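You operate a simulated robot arm through the tools that you are given. There is no shell and no other tool.

You run a simulated robot arm. Do the job below in one go: nothing can be reset, and whatever is moved stays where it is left.

TASK
Iron the green hat's brim smooth at about 4 bar.
Fine: Black knob first, by the bench gauge; steam on by the iron's lever; iron back on the red mat, lever off; no scorch marks; the green felt hat stays in its ring stand.

It is judged by the outcome, as a careful person would: the job done as asked, and still so three seconds after it is handed in. It fails if anything else is knocked over, pushed out of place, dropped, spilled or broken.

THE ROBOT
A 7-joint arm with a two-finger parallel gripper, fixed in place. Base frame: the origin is on the floor under the middle of its stand, x ahead of it, y to its left, z up; the work surface is at about z = 0.803. Lengths are in m, angles in degrees, forces in N, time in s.
It reaches about 1.479 m from its shoulder. Its first joint turns from -166.0 to 166.0 degrees. Payload 4.4 kg.
The tool frame sits at the grasp point between the pads (the TCP): z along the fingers, y along the line on which they close. The tips reach 0.023 m beyond it. Largest opening 0.094 m; finger width 0.038, thickness 0.01; the body of the gripper, 0.054 by 0.096 m, starts 0.039 m behind the TCP.
Orientation is that of the tool frame in the base frame, as a unit quaternion [x, y, z, w]. With the fingers straight down and closing along the base's y, the tool's x points along the base's -x, its y along +y and its z along -z.

THE INTERFACE
- The arm moves only by the tool drive_tool. Its argument "series" is a list of rows, each a list of 7 numbers: the shift along the base's x, y, z in units of 25 mm (1.0 is 25 mm), then the turn, a rotation vector about the base's x, y, z in units of 5 degrees (1.0 is 5 degrees), then the finger opening in m, from 0 to 0.094. In form: [[x, y, z, wx, wy, wz, fingers], ...]. A call has 1 to 20 rows; each row shifts and turns the commanded pose from where the row before left it. A call with a number of a shift or a turn outside -1 to 1 is refused whole. Rows are played at 5 a second. More than 0.05 m and 8.6 degrees between two rows, or a gripper value outside its range, and nothing of the call is played. Where a pose cannot be reached the arm comes as near as it can. A force on the tool above 40 N (or 10 N above the force at the start of the call, whichever is more), or a blocked arm, ends the call early, and 0.2 s more pass. Each finger travels about 0.072 m/s and halts on what it meets, pressing with about 38 N; the grip force reading is that of the motor and also rises with nothing between the fingers. The clock runs only during rows and for 0.2 s after the last one: add rows that do not move to give the fingers time. The reply holds the time, the measured pose of the TCP, the force on the tool along the base axes, the opening and the grip force, in the units named above and with some noise, with the torque about the TCP (base axes, N m) and any sound that the robot's microphone picked up.
- Cameras (640 x 400 px; columns grow to the right, rows downward): "scene" is fixed at [0.057, -0.6477, 1.7743]; the picture's right is [0.80, -0.60, 0.00], its down [-0.40, -0.54, -0.74] and it looks along [0.44, 0.60, -0.67] (base axes); focal length 354 px, centre (320, 200). "wrist" rides on the gripper at [0.086, 0.016, -0.075] in the tool frame; the picture's right is [-0.18, 0.98, 0.00], its down [-0.58, -0.11, -0.81] and it looks along [-0.79, -0.15, 0.59] (tool axes); focal length 243 px, centre (320, 200).
- snapshot(camera): a new picture of that camera. No time passes.
- probe_pixels(camera, pixels): there is no depth. For up to 12 entries [column, row, z] of the newest picture of that camera ("zoom" is the newest enlarged one), the place [x, y] in the base frame at which the ray of that pixel passes the height z, good to about 0.002 m, but the place of the scene camera against the robot may be out by one fixed shift of up to 0.012 m in any direction. No time passes.
- inspect(camera, box): a new picture of the part [left, top, right, bottom] of that camera's present view, enlarged. No time passes.
- hand_in(): hands the job in; it is judged then, once.

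Leave the gripper open and the arm clear of the work at the hand-in unless told otherwise.

The tools are called after "Call:" by a JSON object that holds its "fn" and its "kwargs". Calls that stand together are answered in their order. drive_tool: Moves the arm, as the interface text tells. Its arguments: {"type":"object","properties":{"series":{"type":"array","items":{"type":"array","items":{"type":"number"}}}},"required":["series"]} The other tools are called the same way: snapshot (camera) takes a picture; probe_pixels (camera, pixels) gives the place at which the rays of pixels pass given heights; inspect (camera, box) takes an enlarged picture of a part of a camera's view; hand_in () hands the job in.

At the start:

```text
t: 0.0
tcp_pos: [0.7343, -0.0009, 1.2714]
tool_rot: [0.0, 1.0, 0.001, 0.0]
force: [0.0, 0.5, -1.0]
moment: [0.04, 0.0, -0.01]
gripper_width: 0.0942
grip_force: 0.0
```

scene: 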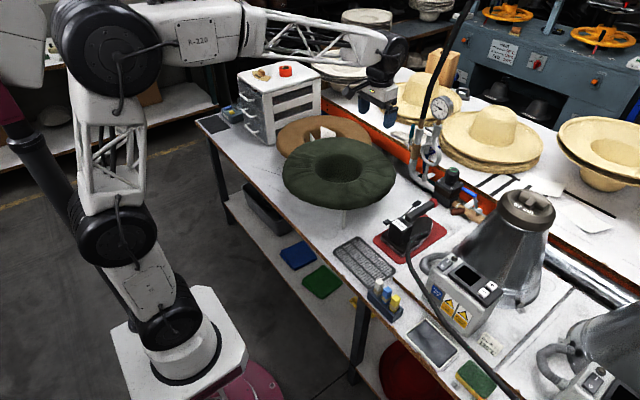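
wrist: 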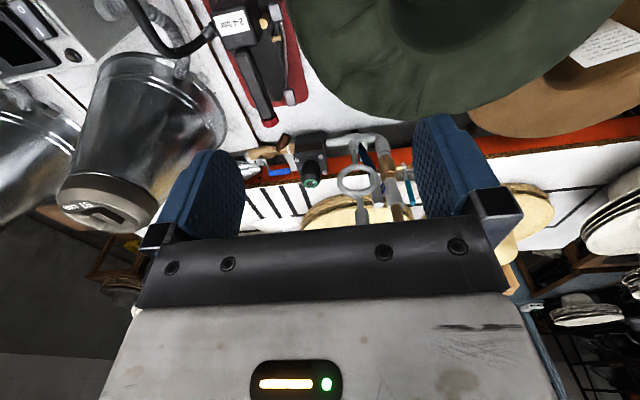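

I'll start by looking closely: the scene shows the green hat on its ring stand around (340,170), the iron on the red mat around (408,230), and the gauge with its regulator around (440,105)–(455,190). I'll enlarge these areas.

Call:
{"fn": "inspect", "kwargs": {"camera": "scene", "box": [400, 80, 500, 230]}}

Call:
{"fn": "inspect", "kwargs": {"camera": "scene", "box": [360, 180, 480, 270]}}

Call:
{"fn": "inspect", "kwargs": {"camera": "scene", "box": [260, 100, 420, 240]}}

Call:
{"fn": "inspect", "kwargs": {"camera": "wrist", "box": [190, 0, 440, 240]}}

```text
2.67 times, centred on (450, 155) of scene
```

zoom: 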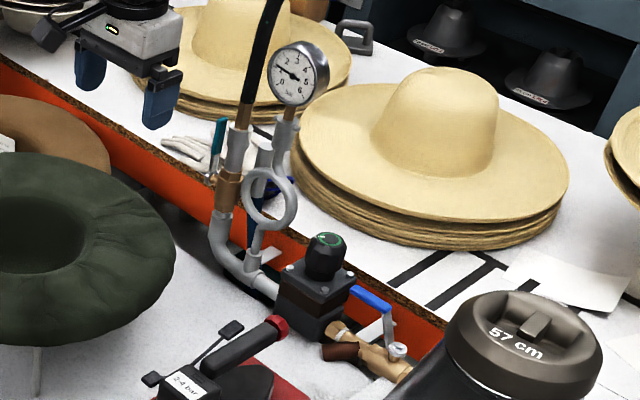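

```text
4.44 times, centred on (420, 225) of scene
```

zoom: 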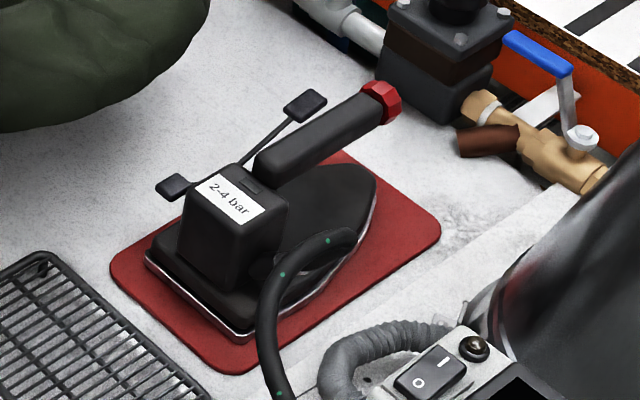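

```text
2.86 times, centred on (340, 170) of scene
```

zoom: 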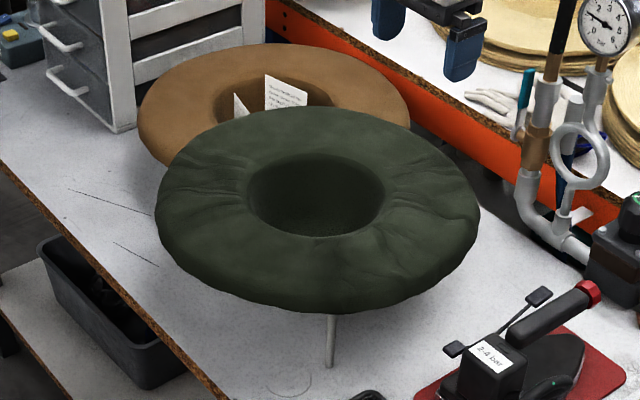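

```text
1.67 times, centred on (315, 120) of wrist
```

zoom: 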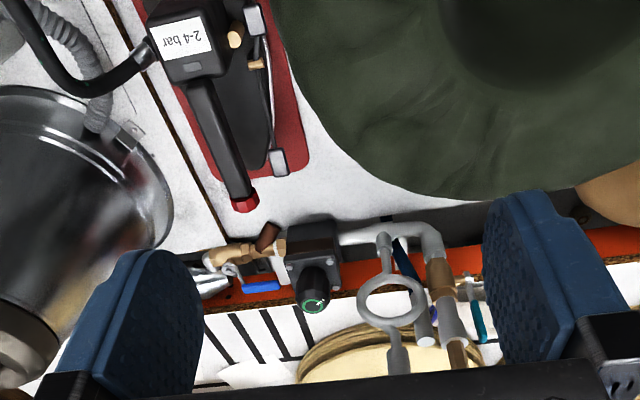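

The knob with a green mark is at about (452,172), the gauge at (442,106), and the iron has a side lever with two paddles. I'll zoom in harder on the gauge, knob and lever, and read the cards.

Call:
{"fn": "inspect", "kwargs": {"camera": "scene", "box": [424, 88, 464, 124]}}

Call:
{"fn": "inspect", "kwargs": {"camera": "scene", "box": [436, 160, 476, 200]}}

Call:
{"fn": "inspect", "kwargs": {"camera": "scene", "box": [380, 190, 450, 250]}}

Call:
{"fn": "inspect", "kwargs": {"camera": "wrist", "box": [190, 0, 320, 130]}}

Call:
{"fn": "inspect", "kwargs": {"camera": "wrist", "box": [540, 0, 640, 80]}}

Call:
{"fn": "inspect", "kwargs": {"camera": "scene", "box": [400, 240, 640, 400]}}

```text
11.11 times, centred on (444, 106) of scene
```

zoom: 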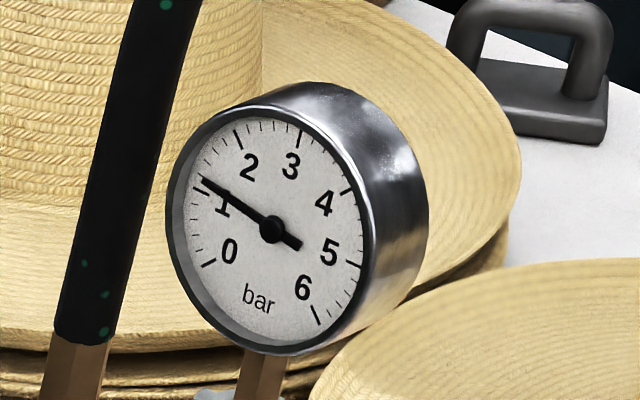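

```text
10.00 times, centred on (456, 180) of scene
```

zoom: 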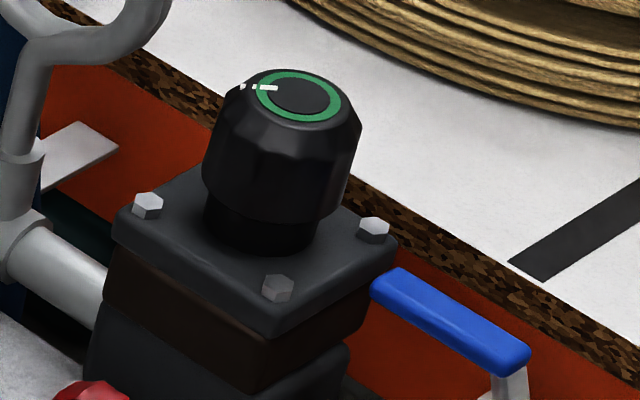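

```text
6.67 times, centred on (415, 220) of scene
```

zoom: 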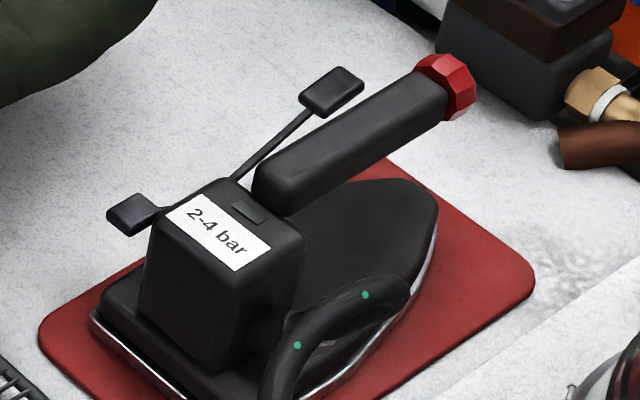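

```text
3.08 times, centred on (255, 65) of wrist
```

zoom: 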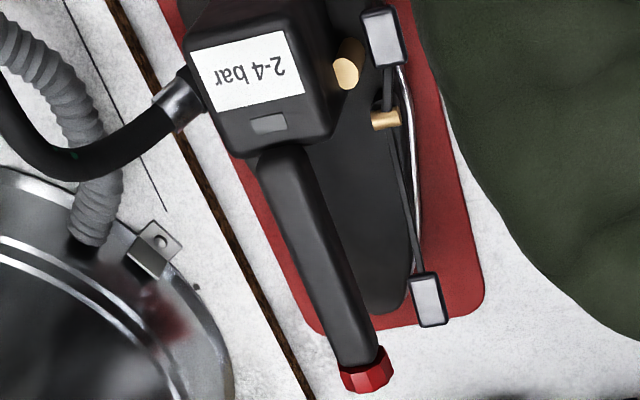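

```text
5.00 times, centred on (590, 40) of wrist
```

zoom: 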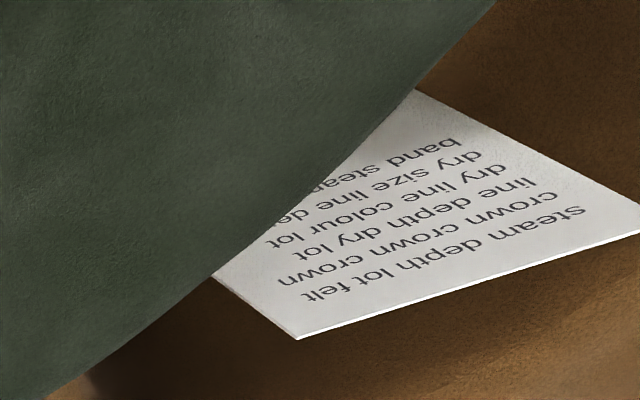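

```text
2.50 times, centred on (520, 320) of scene
```

zoom: 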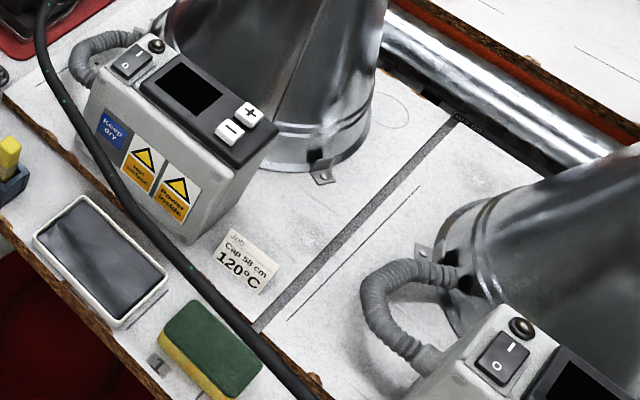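

The gauge reads about 1.1 bar at present (needle at the 1 mark); the lever has a paddle toward the handle tip and one toward the heel, pivoting on a brass pin. I'll now locate the mat, iron and knob with probes in both cameras.

Call:
{"fn": "snapshot", "kwargs": {"camera": "scene"}}

Call:
{"fn": "snapshot", "kwargs": {"camera": "wrist"}}

Call:
{"fn": "probe_pixels", "kwargs": {"camera": "scene", "pixels": [[446, 230.7, 0.805], [425.7, 214.9, 0.805], [373, 241, 0.805], [402, 263, 0.805], [452, 170, 0.95], [452, 170, 1.0], [452, 170, 1.05], [433, 201, 0.9], [433, 201, 0.95], [442, 106, 1.1], [442, 106, 1.2], [345, 218, 0.805]]}}

Call:
{"fn": "probe_pixels", "kwargs": {"camera": "wrist", "pixels": [[303.6, 100.6, 0.805], [254.9, 105.5, 0.805], [312, 182, 0.95], [312, 182, 1.0], [312, 182, 1.05], [270, 122, 0.9], [270, 122, 0.95], [291, 97, 0.9], [291, 97, 0.95], [276, 12, 0.9], [276, 12, 0.95]]}}

```text
taken
```

scene: 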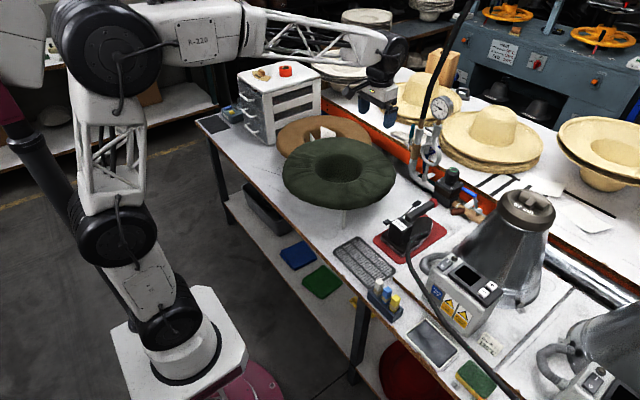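

```text
taken
```

wrist: 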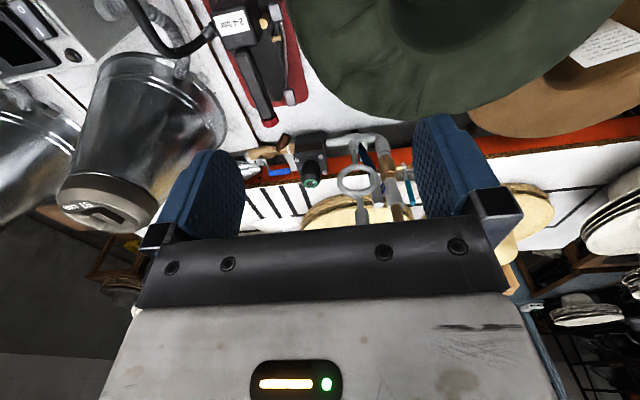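

```text
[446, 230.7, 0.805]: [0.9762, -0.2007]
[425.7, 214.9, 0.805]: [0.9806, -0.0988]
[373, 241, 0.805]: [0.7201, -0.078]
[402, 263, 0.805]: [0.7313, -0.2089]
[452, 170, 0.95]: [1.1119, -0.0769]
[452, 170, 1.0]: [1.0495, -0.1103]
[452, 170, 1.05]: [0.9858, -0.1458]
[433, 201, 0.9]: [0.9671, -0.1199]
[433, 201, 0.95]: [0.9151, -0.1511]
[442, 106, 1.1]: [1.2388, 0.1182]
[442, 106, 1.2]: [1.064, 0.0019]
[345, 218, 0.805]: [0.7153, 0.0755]
```

```text
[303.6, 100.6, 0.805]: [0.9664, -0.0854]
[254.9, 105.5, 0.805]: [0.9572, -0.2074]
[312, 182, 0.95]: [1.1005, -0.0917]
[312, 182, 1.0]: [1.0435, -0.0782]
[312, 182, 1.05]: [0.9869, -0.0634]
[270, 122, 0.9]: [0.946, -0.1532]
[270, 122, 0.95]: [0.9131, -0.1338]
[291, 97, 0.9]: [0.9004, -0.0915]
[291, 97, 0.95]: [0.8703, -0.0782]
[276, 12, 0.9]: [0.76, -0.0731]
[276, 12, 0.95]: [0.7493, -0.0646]
```

Both cameras put the knob near x≈1.10, y≈-0.085, z≈0.95 and the iron lies along x from about 0.72 to 0.97 at y≈-0.14. I'll move the open hand a bit forward/down in free air to get a closer wrist view of the knob, pipes and iron.

Call:
{"fn": "drive_tool", "kwargs": {"series": [[0.9, -0.6, -0.5, 0, 0, 0, 0.094], [0.9, -0.6, -0.5, 0, 0, 0, 0.094], [0.9, -0.6, -0.5, 0, 0, 0, 0.094], [0.9, -0.6, -0.5, 0, 0, 0, 0.094], [0.9, -0.6, -0.5, 0, 0, 0, 0.094], [0, 0, 0, 0, 0, 0, 0.094]]}}

Call:
{"fn": "snapshot", "kwargs": {"camera": "wrist"}}

```text
t: 1.4
tcp_pos: [0.8488, -0.0785, 1.2096]
tool_rot: [0.0, 1.0, 0.0, 0.0]
force: [-0.6, 0.3, -0.6]
moment: [0.02, -0.02, 0.03]
gripper_width: 0.0939
grip_force: 0.0
```

```text
taken
```

wrist: 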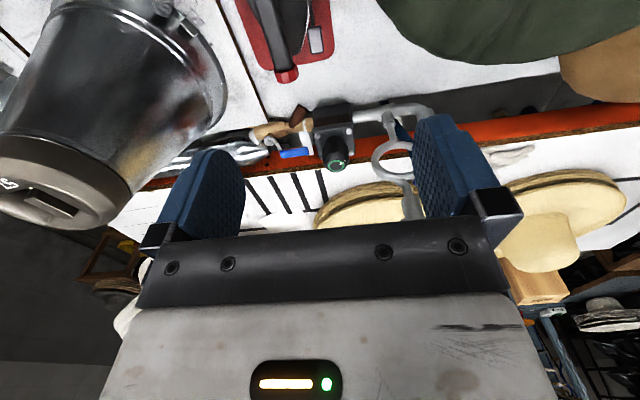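

Now the knob top is at about (338,166) in the wrist view. I'll probe it, together with the pipe loop, elbow and valve, for triangulation.

Call:
{"fn": "inspect", "kwargs": {"camera": "wrist", "box": [240, 90, 440, 215]}}

Call:
{"fn": "probe_pixels", "kwargs": {"camera": "wrist", "pixels": [[338, 166, 0.9], [338, 166, 0.93], [338, 166, 0.95], [338, 166, 0.98], [338, 166, 1.0]]}}

```text
3.20 times, centred on (340, 152) of wrist
```

zoom: 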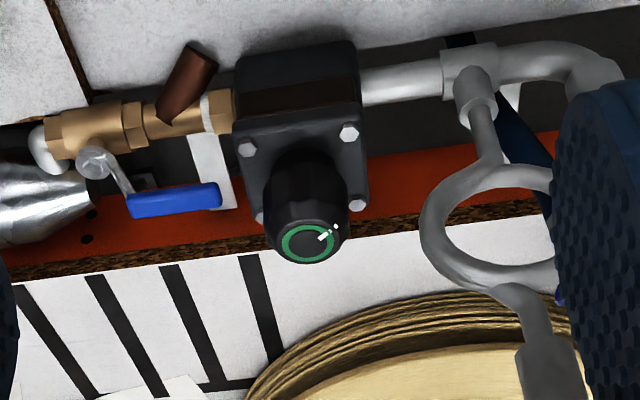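

```text
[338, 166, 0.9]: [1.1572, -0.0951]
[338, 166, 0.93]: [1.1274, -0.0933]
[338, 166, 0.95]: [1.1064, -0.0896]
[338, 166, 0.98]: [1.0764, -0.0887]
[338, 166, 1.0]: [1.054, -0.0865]
```

Knob body is about 5 cm across with its white mark visible. I'll triangulate the siphon loop and gauge stem to know the clearance beside the knob.

Call:
{"fn": "probe_pixels", "kwargs": {"camera": "wrist", "pixels": [[386, 162, 0.9], [386, 162, 0.95], [386, 162, 1.0], [386, 162, 1.05], [413, 205, 0.95], [413, 205, 1.0], [413, 205, 1.05], [413, 205, 1.1], [372, 165, 0.95], [372, 165, 1.0]]}}

Call:
{"fn": "probe_pixels", "kwargs": {"camera": "scene", "pixels": [[431, 153, 0.9], [431, 153, 0.95], [431, 153, 1.0], [431, 153, 1.05], [438, 124, 1.0], [438, 124, 1.05], [438, 124, 1.1], [442, 106, 1.05], [442, 106, 1.1], [442, 106, 1.15], [421, 168, 0.9], [421, 168, 1.0]]}}

```text
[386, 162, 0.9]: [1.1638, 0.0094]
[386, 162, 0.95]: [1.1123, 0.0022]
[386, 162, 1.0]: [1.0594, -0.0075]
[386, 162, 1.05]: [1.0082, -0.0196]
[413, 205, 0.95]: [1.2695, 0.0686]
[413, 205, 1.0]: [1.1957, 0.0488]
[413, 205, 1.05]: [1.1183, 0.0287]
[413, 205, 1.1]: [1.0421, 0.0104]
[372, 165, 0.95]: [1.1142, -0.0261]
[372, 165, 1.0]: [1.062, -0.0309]
```

```text
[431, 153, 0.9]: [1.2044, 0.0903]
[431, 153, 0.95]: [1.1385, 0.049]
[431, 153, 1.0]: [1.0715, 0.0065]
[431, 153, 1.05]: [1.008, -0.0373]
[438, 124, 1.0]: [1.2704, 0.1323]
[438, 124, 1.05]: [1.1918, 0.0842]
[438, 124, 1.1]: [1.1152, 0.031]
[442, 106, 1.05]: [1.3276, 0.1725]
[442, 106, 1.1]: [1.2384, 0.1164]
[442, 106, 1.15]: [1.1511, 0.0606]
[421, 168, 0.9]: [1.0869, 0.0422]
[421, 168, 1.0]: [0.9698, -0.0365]
```

The siphon loop sits about 6 cm to the left of the knob's axis, so clearance is limited. I'll go closer in free air (to about x=1.03, z=1.10) to fix the knob position precisely.

Call:
{"fn": "drive_tool", "kwargs": {"series": [[0.9, -0.06, -0.55, 0, 0, 0, 0.094], [0.9, -0.06, -0.55, 0, 0, 0, 0.094], [0.9, -0.06, -0.55, 0, 0, 0, 0.094], [0.9, -0.06, -0.55, 0, 0, 0, 0.094], [0.9, -0.06, -0.55, 0, 0, 0, 0.094], [0.9, -0.06, -0.55, 0, 0, 0, 0.094], [0.9, -0.06, -0.55, 0, 0, 0, 0.094], [0.9, -0.06, -0.55, 0, 0, 0, 0.094], [0, 0, 0, 0, 0, 0, 0.094]]}}

Call:
{"fn": "snapshot", "kwargs": {"camera": "wrist"}}

Call:
{"fn": "snapshot", "kwargs": {"camera": "scene"}}

```text
t: 3.4
tcp_pos: [1.0277, -0.0887, 1.0986]
tool_rot: [0.0, 1.0, 0.0, -0.001]
force: [0.5, -0.4, 0.1]
moment: [0.0, 0.0, 0.01]
gripper_width: 0.0939
grip_force: 0.1
```

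```text
taken
```

wrist: 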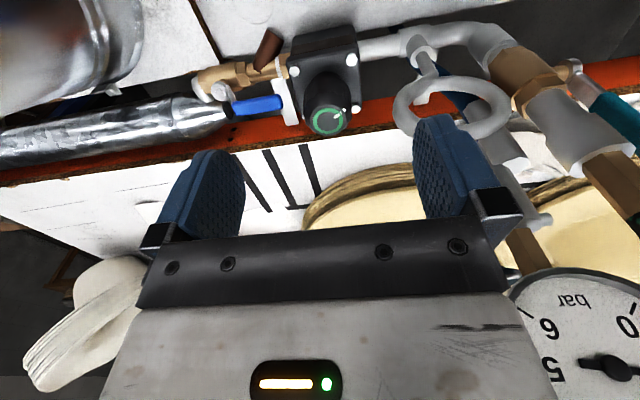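

```text
taken
```

scene: 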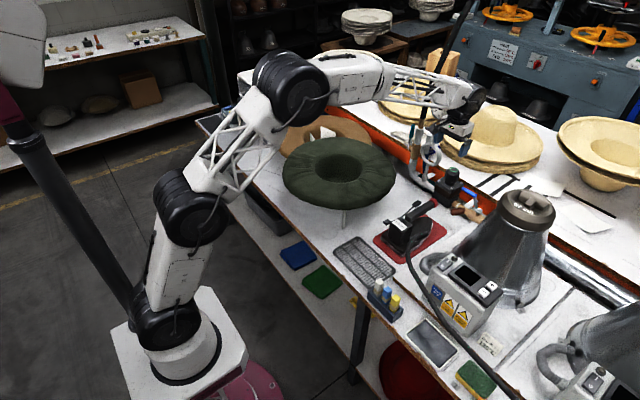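

The knob top is at about (329,121), the siphon loop centre about (452,107), and the gauge shows at lower right. Probing those.

Call:
{"fn": "probe_pixels", "kwargs": {"camera": "wrist", "pixels": [[329, 121, 0.9], [329, 121, 0.93], [329, 121, 0.95], [329, 121, 0.97], [329, 121, 1.0], [395, 107, 0.95], [395, 107, 1.0], [452, 107, 0.95], [452, 107, 1.0], [510, 107, 0.95], [510, 107, 1.0], [326, 60, 0.9]]}}

Call:
{"fn": "inspect", "kwargs": {"camera": "wrist", "box": [230, 10, 430, 135]}}

Call:
{"fn": "inspect", "kwargs": {"camera": "scene", "box": [400, 70, 500, 210]}}

```text
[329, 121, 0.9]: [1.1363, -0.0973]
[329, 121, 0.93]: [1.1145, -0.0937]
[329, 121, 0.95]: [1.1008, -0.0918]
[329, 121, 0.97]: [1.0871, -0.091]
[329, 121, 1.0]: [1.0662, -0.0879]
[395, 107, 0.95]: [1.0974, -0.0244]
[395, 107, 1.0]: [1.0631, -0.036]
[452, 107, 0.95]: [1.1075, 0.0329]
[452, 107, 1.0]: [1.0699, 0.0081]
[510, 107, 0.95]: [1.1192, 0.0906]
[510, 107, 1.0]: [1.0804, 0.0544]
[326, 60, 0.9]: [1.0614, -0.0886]
```

```text
3.20 times, centred on (330, 72) of wrist
```

zoom: 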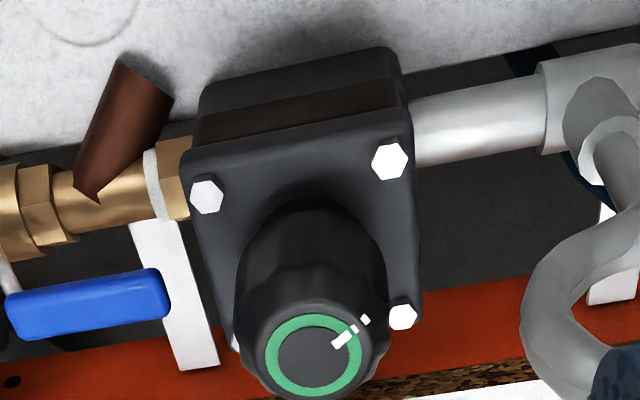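

```text
2.86 times, centred on (450, 140) of scene
```

zoom: 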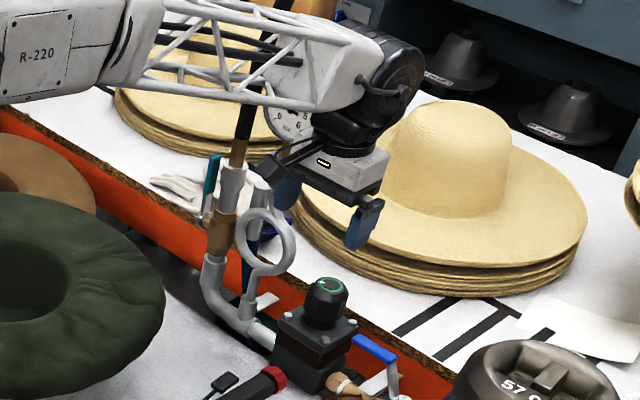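

Triangulating: knob top about (1.091, -0.092, 0.962); loop edge about (1.065, -0.036, 1.0). Now the gauge position from the wrist view at about (608,365), and the cone cap on the right.

Call:
{"fn": "probe_pixels", "kwargs": {"camera": "wrist", "pixels": [[608, 365, 1.1], [608, 365, 1.12], [608, 365, 1.14], [516, 300, 1.0], [516, 300, 1.05], [516, 300, 1.1], [535, 225, 1.0], [535, 225, 1.05], [535, 225, 1.1], [240, 104, 0.9], [240, 104, 0.95], [281, 102, 0.9]]}}

Call:
{"fn": "probe_pixels", "kwargs": {"camera": "scene", "pixels": [[528, 205, 1.0], [528, 205, 1.1], [528, 205, 1.2], [471, 192, 0.9], [471, 192, 0.95], [452, 170, 0.96], [431, 153, 1.0]]}}

```text
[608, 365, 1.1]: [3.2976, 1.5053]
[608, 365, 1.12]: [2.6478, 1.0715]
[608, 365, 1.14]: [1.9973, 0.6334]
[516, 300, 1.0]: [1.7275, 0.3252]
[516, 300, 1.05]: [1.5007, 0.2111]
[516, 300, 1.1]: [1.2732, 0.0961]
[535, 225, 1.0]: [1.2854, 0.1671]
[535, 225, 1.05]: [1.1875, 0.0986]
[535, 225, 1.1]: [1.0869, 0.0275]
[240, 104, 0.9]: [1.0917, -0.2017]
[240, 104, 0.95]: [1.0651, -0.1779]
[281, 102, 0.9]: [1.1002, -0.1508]
```

```text
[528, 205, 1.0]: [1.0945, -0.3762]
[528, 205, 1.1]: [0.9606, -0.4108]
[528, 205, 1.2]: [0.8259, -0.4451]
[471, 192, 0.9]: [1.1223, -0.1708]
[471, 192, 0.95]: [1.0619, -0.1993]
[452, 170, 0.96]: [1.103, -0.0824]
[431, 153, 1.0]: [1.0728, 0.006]
```

The gauge is around (1.11, 0.03, 1.17), clear of where the hand will be. I'll yaw the hand +60° here in free air (so that the camera side goes away from the siphon) and narrow the fingers to 0.075 m before going over the knob.

Call:
{"fn": "drive_tool", "kwargs": {"series": [[0, 0, 0, 0, 0, 1, 0.075], [0, 0, 0, 0, 0, 1, 0.075], [0, 0, 0, 0, 0, 1, 0.075], [0, 0, 0, 0, 0, 1, 0.075], [0, 0, 0, 0, 0, 1, 0.075], [0, 0, 0, 0, 0, 1, 0.075], [0, 0, 0, 0, 0, 1, 0.075], [0, 0, 0, 0, 0, 1, 0.075], [0, 0, 0, 0, 0, 1, 0.075], [0, 0, 0, 0, 0, 1, 0.075], [0, 0, 0, 0, 0, 1, 0.075], [0, 0, 0, 0, 0, 1, 0.075], [0, 0, 0, 0, 0, 0, 0.075]]}}

Call:
{"fn": "snapshot", "kwargs": {"camera": "wrist"}}

Call:
{"fn": "snapshot", "kwargs": {"camera": "scene"}}

```text
t: 6.2
tcp_pos: [1.0286, -0.0868, 1.0973]
tool_rot: [-0.5, 0.866, 0.0, -0.001]
force: [1.3, 0.2, -0.3]
moment: [-0.02, 0.02, -0.04]
gripper_width: 0.0749
grip_force: 0.1
```

```text
taken
```

wrist: 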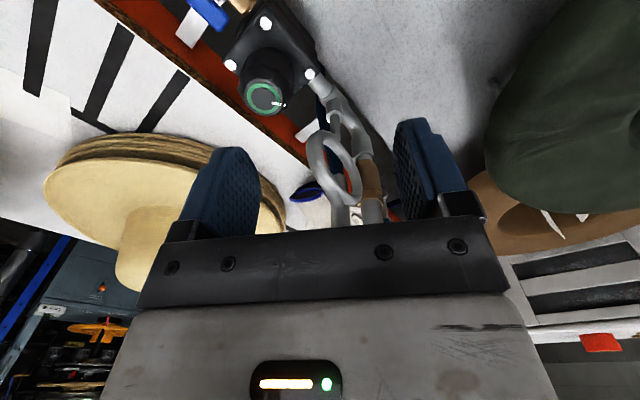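

```text
taken
```

scene: 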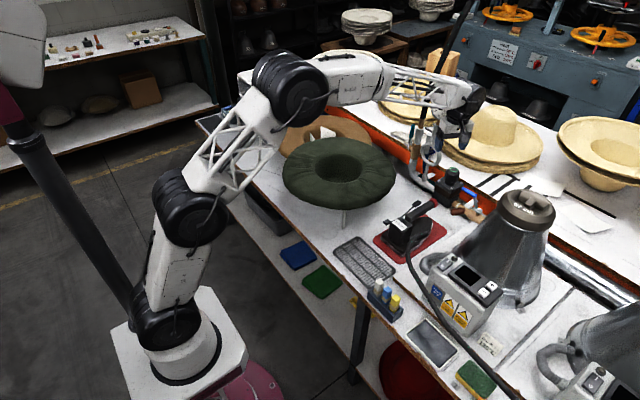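

Knob top now at about (264,96), loop centre at about (334,165). Probing for triangulation from this different side.

Call:
{"fn": "probe_pixels", "kwargs": {"camera": "wrist", "pixels": [[264, 96, 0.93], [264, 96, 0.95], [264, 96, 0.96], [264, 96, 0.97], [264, 96, 1.0], [334, 165, 0.95], [334, 165, 1.0], [334, 165, 1.05], [310, 150, 1.0], [325, 133, 1.0]]}}

Call:
{"fn": "inspect", "kwargs": {"camera": "wrist", "box": [200, 30, 400, 230]}}

```text
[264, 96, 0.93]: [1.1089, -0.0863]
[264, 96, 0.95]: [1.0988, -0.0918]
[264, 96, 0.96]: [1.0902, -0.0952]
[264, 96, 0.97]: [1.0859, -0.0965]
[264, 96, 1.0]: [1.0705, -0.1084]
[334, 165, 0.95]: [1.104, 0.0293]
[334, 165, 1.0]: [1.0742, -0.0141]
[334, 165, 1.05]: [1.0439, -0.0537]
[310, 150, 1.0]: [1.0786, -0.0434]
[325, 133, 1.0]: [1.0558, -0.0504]
```

```text
2.00 times, centred on (300, 130) of wrist
```

zoom: 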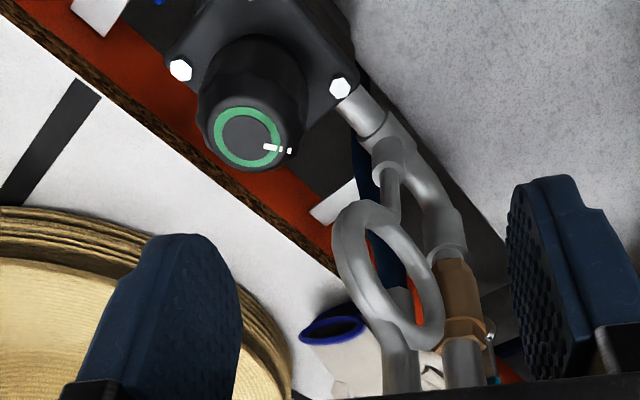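

All views agree: knob axis (1.092, -0.092), top z≈0.96; scene camera shift ≈(+0.011,+0.010). I'll go over the knob at z=1.05, yawing on to about 110° so there is a clockwise stroke available.

Call:
{"fn": "drive_tool", "kwargs": {"series": [[0.3, -0.02, 0, 0, 0, 1, 0.075], [0.3, -0.02, 0, 0, 0, 1, 0.075], [0.3, -0.02, 0, 0, 0, 1, 0.075], [0.3, -0.02, 0, 0, 0, 1, 0.075], [0.3, -0.02, 0, 0, 0, 1, 0.075], [0.3, -0.02, 0, 0, 0, 1, 0.075], [0.3, -0.02, 0, 0, 0, 1, 0.075], [0.3, -0.02, 0, 0, 0, 1, 0.075], [0.14, -0.04, -0.95, 0, 0, 1, 0.075], [0, 0, -0.95, 0, 0, 1, 0.075], [0, 0, 0, 0, 0, 0, 0.075]]}}

Call:
{"fn": "snapshot", "kwargs": {"camera": "wrist"}}

Call:
{"fn": "snapshot", "kwargs": {"camera": "scene"}}

```text
t: 8.6
tcp_pos: [1.0914, -0.0911, 1.0504]
tool_rot: [0.819, -0.573, 0.0, 0.0]
force: [-0.4, 0.7, 0.7]
moment: [0.01, -0.03, -0.03]
gripper_width: 0.0751
grip_force: 0.0
```

```text
taken
```

wrist: 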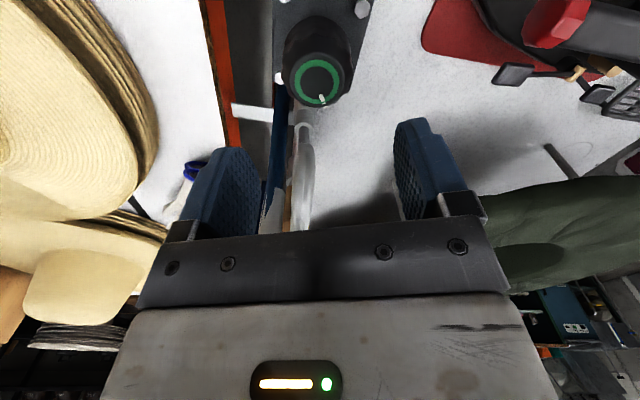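

```text
taken
```

scene: 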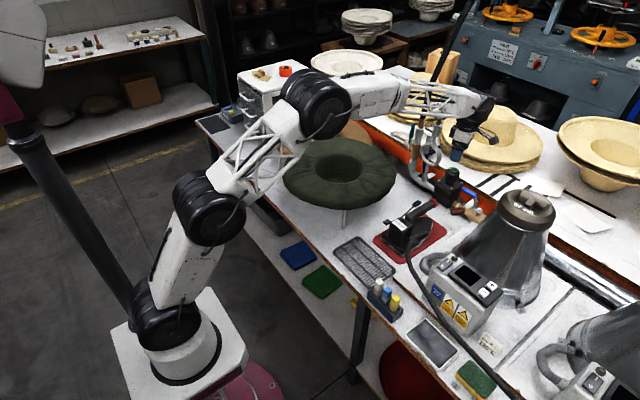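

Directly above; the knob ring is centred at about (316,81). One probe to centre exactly.

Call:
{"fn": "probe_pixels", "kwargs": {"camera": "wrist", "pixels": [[316, 81, 0.95], [316, 81, 0.96], [316, 81, 0.97], [322, 98, 0.96], [305, 130, 0.97], [305, 130, 1.0]]}}

Call:
{"fn": "inspect", "kwargs": {"camera": "scene", "box": [400, 80, 500, 200]}}

Call:
{"fn": "inspect", "kwargs": {"camera": "wrist", "box": [420, 0, 640, 140]}}

```text
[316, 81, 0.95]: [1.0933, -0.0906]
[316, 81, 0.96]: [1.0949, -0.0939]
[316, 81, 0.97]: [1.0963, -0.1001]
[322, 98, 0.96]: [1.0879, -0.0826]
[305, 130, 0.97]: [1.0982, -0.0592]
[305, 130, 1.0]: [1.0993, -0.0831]
```

```text
3.33 times, centred on (450, 140) of scene
```

zoom: 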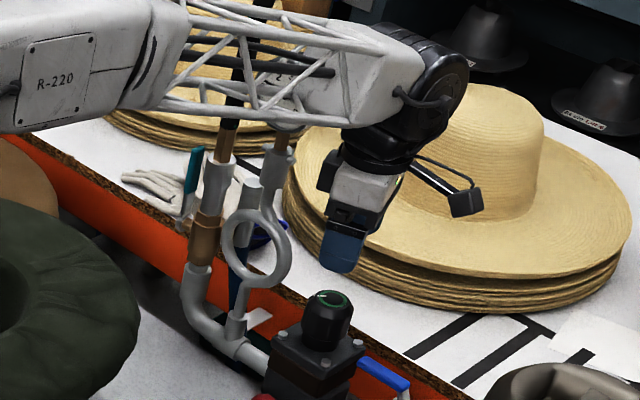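

```text
2.86 times, centred on (530, 70) of wrist
```

zoom: 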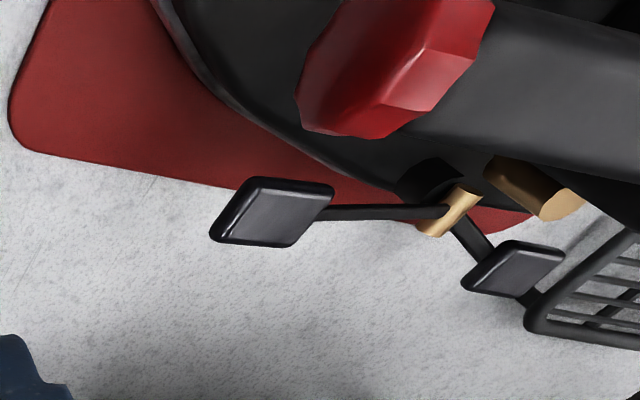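

Knob axis confirmed at (1.094, -0.092). Going straight down to TCP z≈0.946 with fingers at 0.075, straddling the knob.

Call:
{"fn": "drive_tool", "kwargs": {"series": [[0.1, -0.03, -0.8, 0, 0, 0, 0.075], [0, 0, -0.8, 0, 0, 0, 0.075], [0, 0, -0.8, 0, 0, 0, 0.075], [0, 0, -0.8, 0, 0, 0, 0.075], [0, 0, -0.5, 0, 0, 0, 0.075], [0, 0, -0.48, 0, 0, 0, 0.075], [0, 0, 0, 0, 0, 0, 0.075]]}}

Call:
{"fn": "snapshot", "kwargs": {"camera": "wrist"}}

Call:
{"fn": "inspect", "kwargs": {"camera": "scene", "box": [400, 80, 500, 200]}}

```text
t: 10.2
tcp_pos: [1.094, -0.0948, 0.9465]
tool_rot: [0.819, -0.574, 0.0, 0.0]
force: [0.2, -0.1, -0.3]
moment: [-0.05, 0.0, 0.01]
gripper_width: 0.0748
grip_force: 0.1
```

```text
taken
```

wrist: 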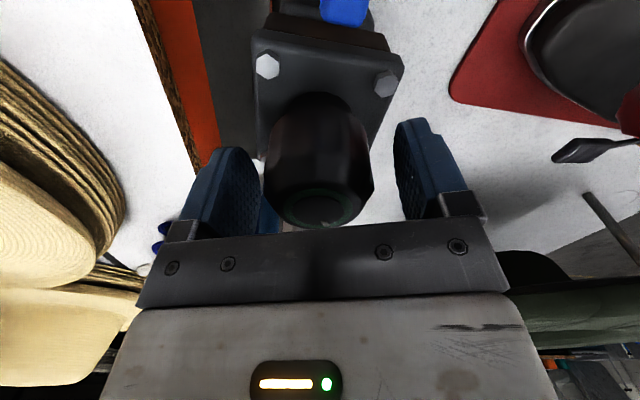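

```text
3.33 times, centred on (450, 140) of scene
```

zoom: 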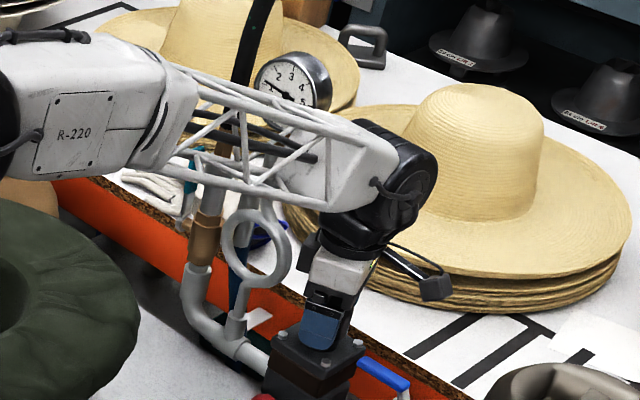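

The knob is centred between the fingers and the gauge is now visible above the forearm. I'll close on the knob.

Call:
{"fn": "drive_tool", "kwargs": {"series": [[0, 0.06, 0, 0, 0, 0, 0.06], [0, 0, 0, 0, 0, 0, 0.045], [0, 0, 0, 0, 0, 0, 0.03], [0, 0, 0, 0, 0, 0, 0.03], [0, 0, 0, 0, 0, 0, 0.03]]}}

Call:
{"fn": "inspect", "kwargs": {"camera": "scene", "box": [424, 88, 464, 124]}}

```text
t: 11.4
tcp_pos: [1.0944, -0.0932, 0.9469]
tool_rot: [0.819, -0.574, 0.0, -0.001]
force: [26.6, 5.1, -5.5]
moment: [-0.01, -0.83, 0.01]
gripper_width: 0.0518
grip_force: 44.8
```

```text
11.11 times, centred on (444, 106) of scene
```

zoom: 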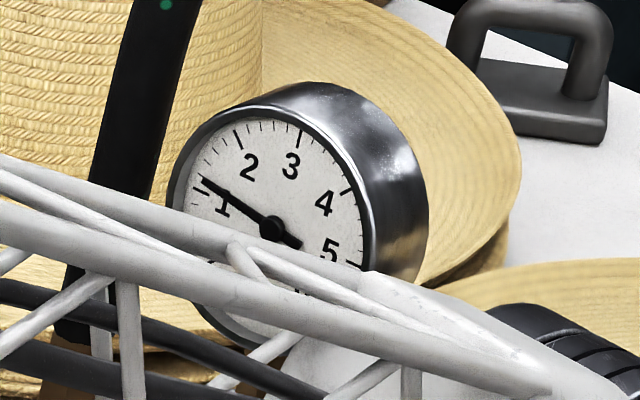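

Gripped at 0.052 m, but a side force of 27 N along +x shows I'm slightly off-centre. I'll ease the hand about 2 mm toward +x to relieve that before turning.

Call:
{"fn": "drive_tool", "kwargs": {"series": [[0.06, 0.02, 0, 0, 0, 0, 0.03], [0, 0, 0, 0, 0, 0, 0.03]]}}

```text
t: 12.0
tcp_pos: [1.0948, -0.0924, 0.9466]
tool_rot: [0.819, -0.574, -0.001, 0.0]
force: [-26.6, 9.8, 7.6]
moment: [0.18, 1.0, 0.0]
gripper_width: 0.0521
grip_force: 45.3
```

It flipped sign, so the centre lies in between; backing off half of it.

Call:
{"fn": "drive_tool", "kwargs": {"series": [[-0.03, 0.0, 0.0, 0, 0, 0, 0.03], [0, 0, 0, 0, 0, 0, 0.03]]}}

```text
t: 12.6
tcp_pos: [1.0944, -0.0923, 0.9471]
tool_rot: [0.819, -0.573, 0.0, 0.0]
force: [-35.5, 11.4, 7.7]
moment: [0.42, 1.06, 0.0]
gripper_width: 0.0519
grip_force: 45.2
```

Reading moved oddly; I'll hold still for a moment to see if it settles.

Call:
{"fn": "drive_tool", "kwargs": {"series": [[0, 0, 0, 0, 0, 0, 0.03], [0, 0, 0, 0, 0, 0, 0.03], [0, 0, 0, 0, 0, 0, 0.03]]}}

```text
t: 13.4
tcp_pos: [1.0942, -0.0928, 0.9468]
tool_rot: [0.82, -0.573, 0.0, 0.0]
force: [-43.3, 10.1, 6.0]
moment: [0.04, 1.0, -0.03]
gripper_width: 0.0519
grip_force: 45.4
```

The force keeps building to -43 N along x: the hand is pushing toward +x. I'll step back 1.5 mm in -x and slightly -y along the closing line.

Call:
{"fn": "drive_tool", "kwargs": {"series": [[-0.04, 0.0, 0, 0, 0, 0, 0.03], [0, 0, 0, 0, 0, 0, 0.03], [0, 0, 0, 0, 0, 0, 0.03]]}}

```text
t: 14.2
tcp_pos: [1.0937, -0.093, 0.9462]
tool_rot: [0.819, -0.574, 0.001, -0.001]
force: [15.9, 0.3, -9.1]
moment: [-0.08, -0.96, -0.01]
gripper_width: 0.0516
grip_force: 44.5
```

Down to about 16 N, good enough with a tiny nudge. Now a small clockwise test turn of 10°, then I'll read the gauge.

Call:
{"fn": "drive_tool", "kwargs": {"series": [[0.008, 0, 0, 0, 0, -0.5, 0.03], [0, 0, 0, 0, 0, -0.5, 0.03], [0, 0, 0, 0, 0, -0.5, 0.03], [0, 0, 0, 0, 0, -0.5, 0.03], [0, 0, 0, 0, 0, 0, 0.03]]}}

Call:
{"fn": "inspect", "kwargs": {"camera": "scene", "box": [424, 88, 464, 124]}}

```text
t: 15.4
tcp_pos: [1.0949, -0.0925, 0.9463]
tool_rot: [0.765, -0.644, -0.001, 0.0]
force: [29.8, -18.3, -4.3]
moment: [-0.85, -0.84, 0.03]
gripper_width: 0.0519
grip_force: 45.1
```

```text
11.11 times, centred on (444, 106) of scene
```

zoom: 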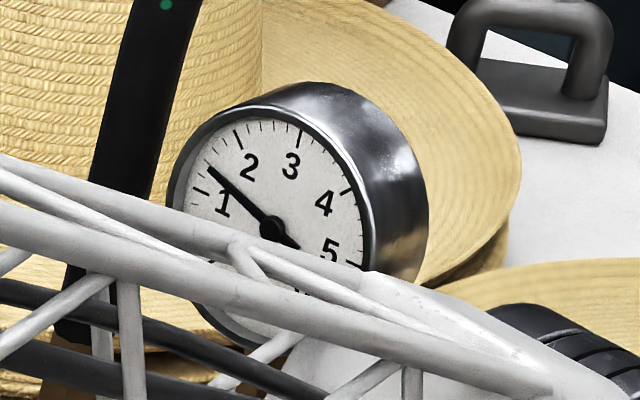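

Clockwise raises the pressure: about 1.1 → 1.35 bar for 10°. So roughly 105° more is needed. Continue clockwise with a small centring correction.

Call:
{"fn": "drive_tool", "kwargs": {"series": [[0.012, -0.012, 0, 0, 0, 0, 0.03], [0, 0, 0, 0, 0, -0.5, 0.03], [0, 0, 0, 0, 0, -0.5, 0.03], [0, 0, 0, 0, 0, -0.5, 0.03], [0, 0, 0, 0, 0, -0.5, 0.03]]}}

```text
t: 16.6
tcp_pos: [1.0941, -0.0934, 0.9479]
tool_rot: [-0.707, 0.707, 0.0, 0.0]
force: [3.7, -21.7, 0.6]
moment: [-0.33, 0.11, -0.04]
gripper_width: 0.0519
grip_force: 45.2
```

Force is modest (22 N), yaw is now 90°. Continuing another 20° clockwise.

Call:
{"fn": "drive_tool", "kwargs": {"series": [[0, -0.016, 0, 0, 0, -0.5, 0.03], [0, 0, 0, 0, 0, -0.5, 0.03], [0, 0, 0, 0, 0, -0.5, 0.03], [0, 0, 0, 0, 0, -0.5, 0.03], [0, 0, 0, 0, 0, -0.5, 0.03], [0, 0, 0, 0, 0, -0.5, 0.03], [0, 0, 0, 0, 0, -0.5, 0.03], [0, 0, 0, 0, 0, -0.5, 0.03]]}}

Call:
{"fn": "inspect", "kwargs": {"camera": "scene", "box": [424, 88, 464, 124]}}

Call:
{"fn": "snapshot", "kwargs": {"camera": "wrist"}}

```text
t: 18.4
tcp_pos: [1.0933, -0.0922, 0.9471]
tool_rot: [-0.573, 0.819, -0.001, 0.0]
force: [-15.7, -20.4, 2.4]
moment: [-0.76, -0.03, 0.01]
gripper_width: 0.0521
grip_force: 44.5
```

```text
11.11 times, centred on (444, 106) of scene
```

zoom: 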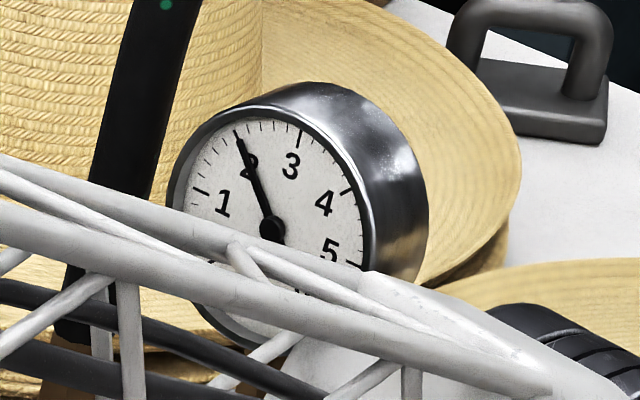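

```text
taken
```

wrist: 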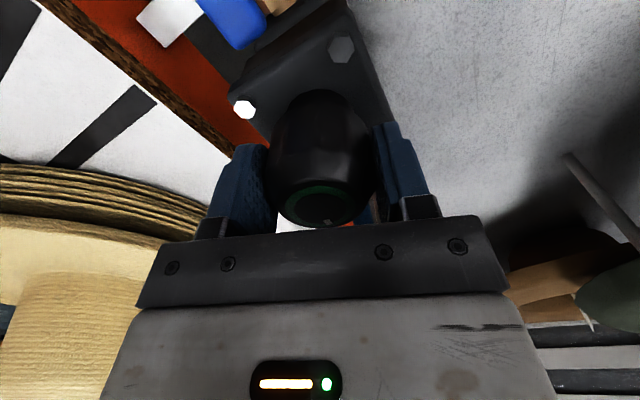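

Gauge now at about 2.05 bar after 40° total (≈0.24 bar per 10°). Continuing 20° more, then I'll regrip.

Call:
{"fn": "drive_tool", "kwargs": {"series": [[-0.008, -0.01, 0, 0, 0, -0.5, 0.03], [0, 0, 0, 0, 0, -0.5, 0.03], [0, 0, 0, 0, 0, -0.5, 0.03], [0, 0, 0, 0, 0, -0.5, 0.03], [0, 0, 0, 0, 0, -0.5, 0.03], [0, 0, 0, 0, 0, -0.5, 0.03], [0, 0, 0, 0, 0, -0.5, 0.03], [0, 0, 0, 0, 0, -0.5, 0.03]]}}

Call:
{"fn": "inspect", "kwargs": {"camera": "scene", "box": [424, 88, 464, 124]}}

```text
t: 20.2
tcp_pos: [1.0945, -0.093, 0.9467]
tool_rot: [-0.423, 0.906, 0.0, 0.0]
force: [-8.5, 3.5, -2.0]
moment: [0.12, -0.63, -0.03]
gripper_width: 0.0521
grip_force: 45.2
```

```text
11.11 times, centred on (444, 106) of scene
```

zoom: 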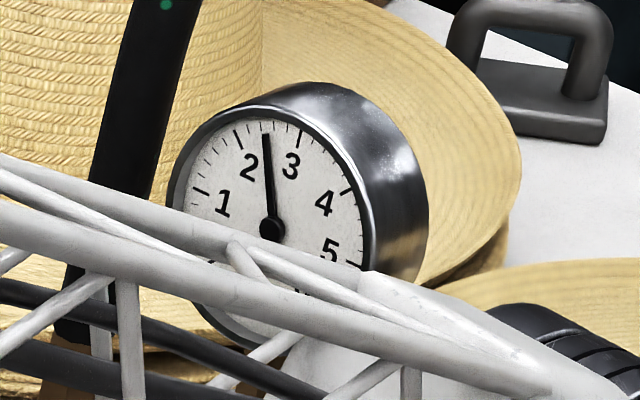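

About 2.5 bar. Now I release slightly (0.068 m), swing back +65° around the knob without touching it, and will grip again.

Call:
{"fn": "drive_tool", "kwargs": {"series": [[0, 0, 0, 0, 0, 0, 0.068], [0, 0, 0, 0, 0, 0, 0.068], [0, 0, 0, 0, 0, 1, 0.068], [0, 0, 0, 0, 0, 1, 0.068], [0, 0, 0, 0, 0, 1, 0.068], [0, 0, 0, 0, 0, 1, 0.068], [0, 0, 0, 0, 0, 1, 0.068], [0, 0, 0, 0, 0, 1, 0.068], [0, 0, 0, 0, 0, 1, 0.068], [0, 0, 0, 0, 0, 1, 0.068], [0, 0, 0, 0, 0, 1, 0.068], [0, 0, 0, 0, 0, 1, 0.068], [0, 0, 0, 0, 0, 1, 0.068], [0, 0, 0, 0, 0, 1, 0.068], [0, 0, 0, 0, 0, 1, 0.068], [0, 0, 0, 0, 0, 0, 0.068]]}}

Call:
{"fn": "inspect", "kwargs": {"camera": "scene", "box": [424, 88, 464, 124]}}

Call:
{"fn": "snapshot", "kwargs": {"camera": "wrist"}}

```text
t: 23.6
tcp_pos: [1.0939, -0.0936, 0.947]
tool_rot: [0.843, -0.538, -0.001, 0.0]
force: [-0.3, -0.7, 0.0]
moment: [0.0, -0.01, 0.0]
gripper_width: 0.0679
grip_force: 0.2
```

```text
11.11 times, centred on (444, 106) of scene
```

zoom: 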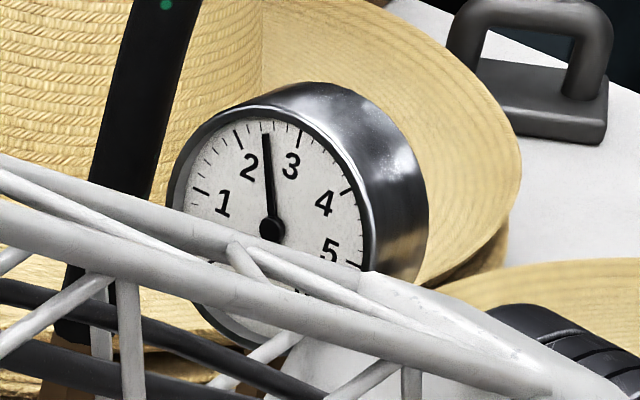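

```text
taken
```

wrist: 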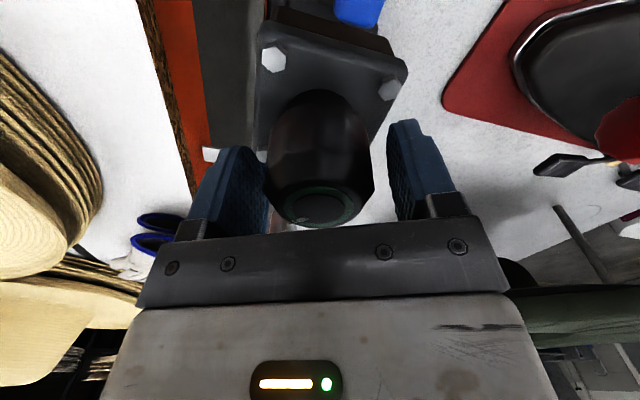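

The knob stayed at about 2.5 bar. Yaw is back at 115°; gripping again.

Call:
{"fn": "drive_tool", "kwargs": {"series": [[0, 0, 0, 0, 0, 0, 0.055], [0, 0, 0, 0, 0, 0, 0.045], [0, 0, 0, 0, 0, 0, 0.035], [0, 0, 0, 0, 0, 0, 0.03], [0, 0, 0, 0, 0, 0, 0.03]]}}

```text
t: 24.8
tcp_pos: [1.0945, -0.0928, 0.9461]
tool_rot: [0.843, -0.537, 0.0, 0.0]
force: [31.6, 7.0, -5.7]
moment: [0.15, -0.84, -0.03]
gripper_width: 0.0521
grip_force: 45.2
```

Gripped; 32 N along +x, so I nudge 0.3 mm toward +x while starting the clockwise turn.

Call:
{"fn": "drive_tool", "kwargs": {"series": [[0.012, 0, 0, 0, 0, 0, 0.03], [0, 0, 0, 0, 0, -0.5, 0.03], [0, 0, 0, 0, 0, -0.5, 0.03], [0, 0, 0, 0, 0, -0.5, 0.03], [0, 0, 0, 0, 0, -0.5, 0.03], [0, 0, 0, 0, 0, -0.5, 0.03], [0, 0, 0, 0, 0, -0.5, 0.03]]}}

```text
t: 26.4
tcp_pos: [1.0933, -0.0923, 0.9466]
tool_rot: [0.766, -0.643, 0.0, 0.0]
force: [21.5, 11.6, -1.5]
moment: [0.47, -0.38, -0.02]
gripper_width: 0.0521
grip_force: 45.4
```

Fine so far (yaw 100°). Continuing 30° clockwise with slight centring.

Call:
{"fn": "drive_tool", "kwargs": {"series": [[0.008, 0.004, 0, 0, 0, -0.5, 0.03], [0, 0, 0, 0, 0, -0.5, 0.03], [0, 0, 0, 0, 0, -0.5, 0.03], [0, 0, 0, 0, 0, -0.5, 0.03], [0, 0, 0, 0, 0, -0.5, 0.03], [0, 0, 0, 0, 0, -0.5, 0.03], [0, 0, 0, 0, 0, -0.5, 0.03], [0, 0, 0, 0, 0, -0.5, 0.03], [0, 0, 0, 0, 0, -0.5, 0.03], [0, 0, 0, 0, 0, -0.5, 0.03], [0, 0, 0, 0, 0, -0.5, 0.03], [0, 0, 0, 0, 0, -0.5, 0.03]]}}

Call:
{"fn": "inspect", "kwargs": {"camera": "scene", "box": [424, 88, 464, 124]}}

```text
t: 29.0
tcp_pos: [1.0946, -0.0929, 0.9468]
tool_rot: [-0.573, 0.82, 0.0, 0.0]
force: [-23.5, 15.1, 5.8]
moment: [0.52, 0.77, 0.0]
gripper_width: 0.0523
grip_force: 45.3
```

```text
11.11 times, centred on (444, 106) of scene
```

zoom: 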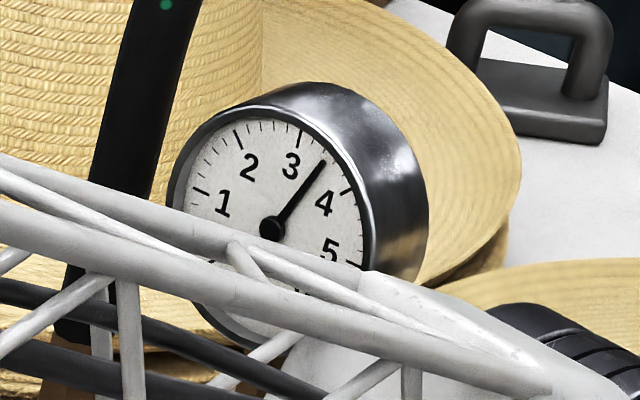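

About 3.5 bar. Another 18° then check finely.

Call:
{"fn": "drive_tool", "kwargs": {"series": [[-0.01, 0.006, 0, 0, 0, -0.5, 0.03], [0, 0, 0, 0, 0, -0.5, 0.03], [0, 0, 0, 0, 0, -0.5, 0.03], [0, 0, 0, 0, 0, -0.5, 0.03], [0, 0, 0, 0, 0, -0.5, 0.03], [0, 0, 0, 0, 0, -0.5, 0.03], [0, 0, 0, 0, 0, -0.5, 0.03], [0, 0, 0, 0, 0, 0, 0.03]]}}

Call:
{"fn": "inspect", "kwargs": {"camera": "scene", "box": [430, 90, 458, 114]}}

```text
t: 30.8
tcp_pos: [1.0938, -0.0932, 0.9476]
tool_rot: [-0.443, 0.897, 0.0, 0.001]
force: [-34.3, 16.3, -1.5]
moment: [0.18, 1.06, 0.03]
gripper_width: 0.0523
grip_force: 44.5
```

```text
16.00 times, centred on (444, 102) of scene
```

zoom: 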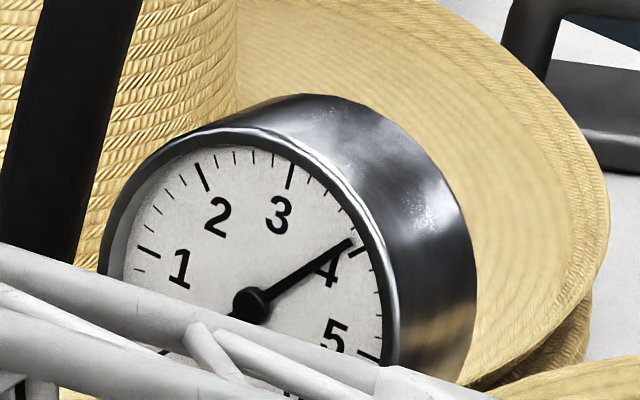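

The needle is a touch below the 4 tick (≈3.9). Adding 3.5°.

Call:
{"fn": "drive_tool", "kwargs": {"series": [[-0.014, 0.006, 0, 0, 0, 0, 0.03], [0, 0, 0, 0, 0, -0.35, 0.03], [0, 0, 0, 0, 0, -0.35, 0.03], [0, 0, 0, 0, 0, 0, 0.03]]}}

Call:
{"fn": "inspect", "kwargs": {"camera": "scene", "box": [430, 90, 458, 114]}}

```text
t: 31.8
tcp_pos: [1.094, -0.0927, 0.9476]
tool_rot: [-0.415, 0.91, 0.001, 0.0]
force: [-17.7, 18.1, -8.1]
moment: [0.47, 0.21, 0.03]
gripper_width: 0.0526
grip_force: 44.8
```

```text
16.00 times, centred on (444, 102) of scene
```

zoom: 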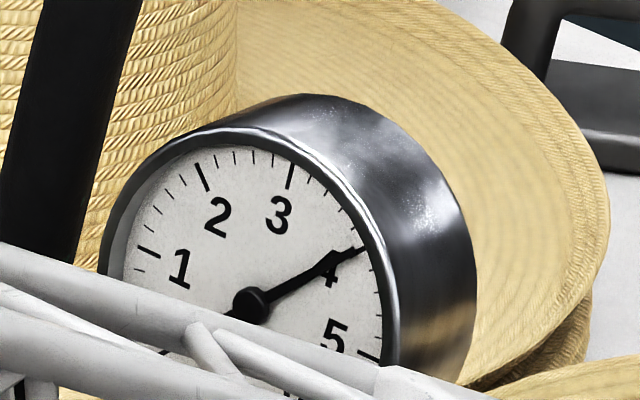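

The needle lies on the 4 mark. Releasing the knob gently, then rising straight up.

Call:
{"fn": "drive_tool", "kwargs": {"series": [[0, 0, 0, 0, 0, 0, 0.06], [0, 0, 0, 0, 0, 0, 0.07], [0, 0, 0, 0, 0, 0, 0.075], [0, 0, 0.4, 0, 0, 0, 0.075], [0, 0, 0.8, 0, 0, 0, 0.075], [0, 0, 0.9, 0, 0, 0, 0.075], [0, 0, 0.9, 0, 0, 0, 0.075], [0, 0, 0.9, 0, 0, 0, 0.075], [0, 0, 0.9, 0, 0, 0, 0.075], [0, 0, 0.9, 0, 0, 0, 0.075]]}}

Call:
{"fn": "inspect", "kwargs": {"camera": "scene", "box": [400, 80, 500, 200]}}

```text
t: 34.0
tcp_pos: [1.0937, -0.0921, 1.0897]
tool_rot: [-0.414, 0.91, 0.0, 0.0]
force: [0.0, 0.5, -0.1]
moment: [0.0, 0.01, 0.04]
gripper_width: 0.0752
grip_force: 0.0
```

```text
3.33 times, centred on (450, 140) of scene
```

zoom: 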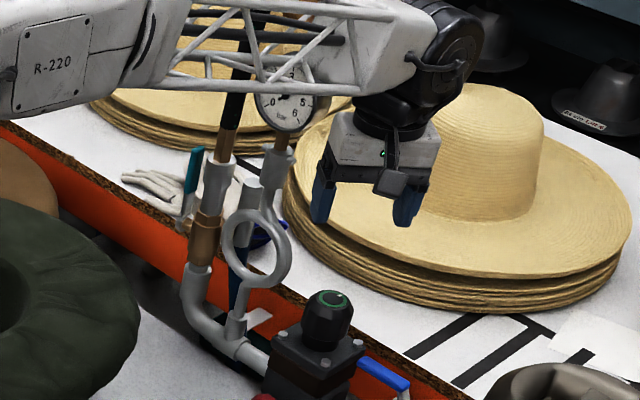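

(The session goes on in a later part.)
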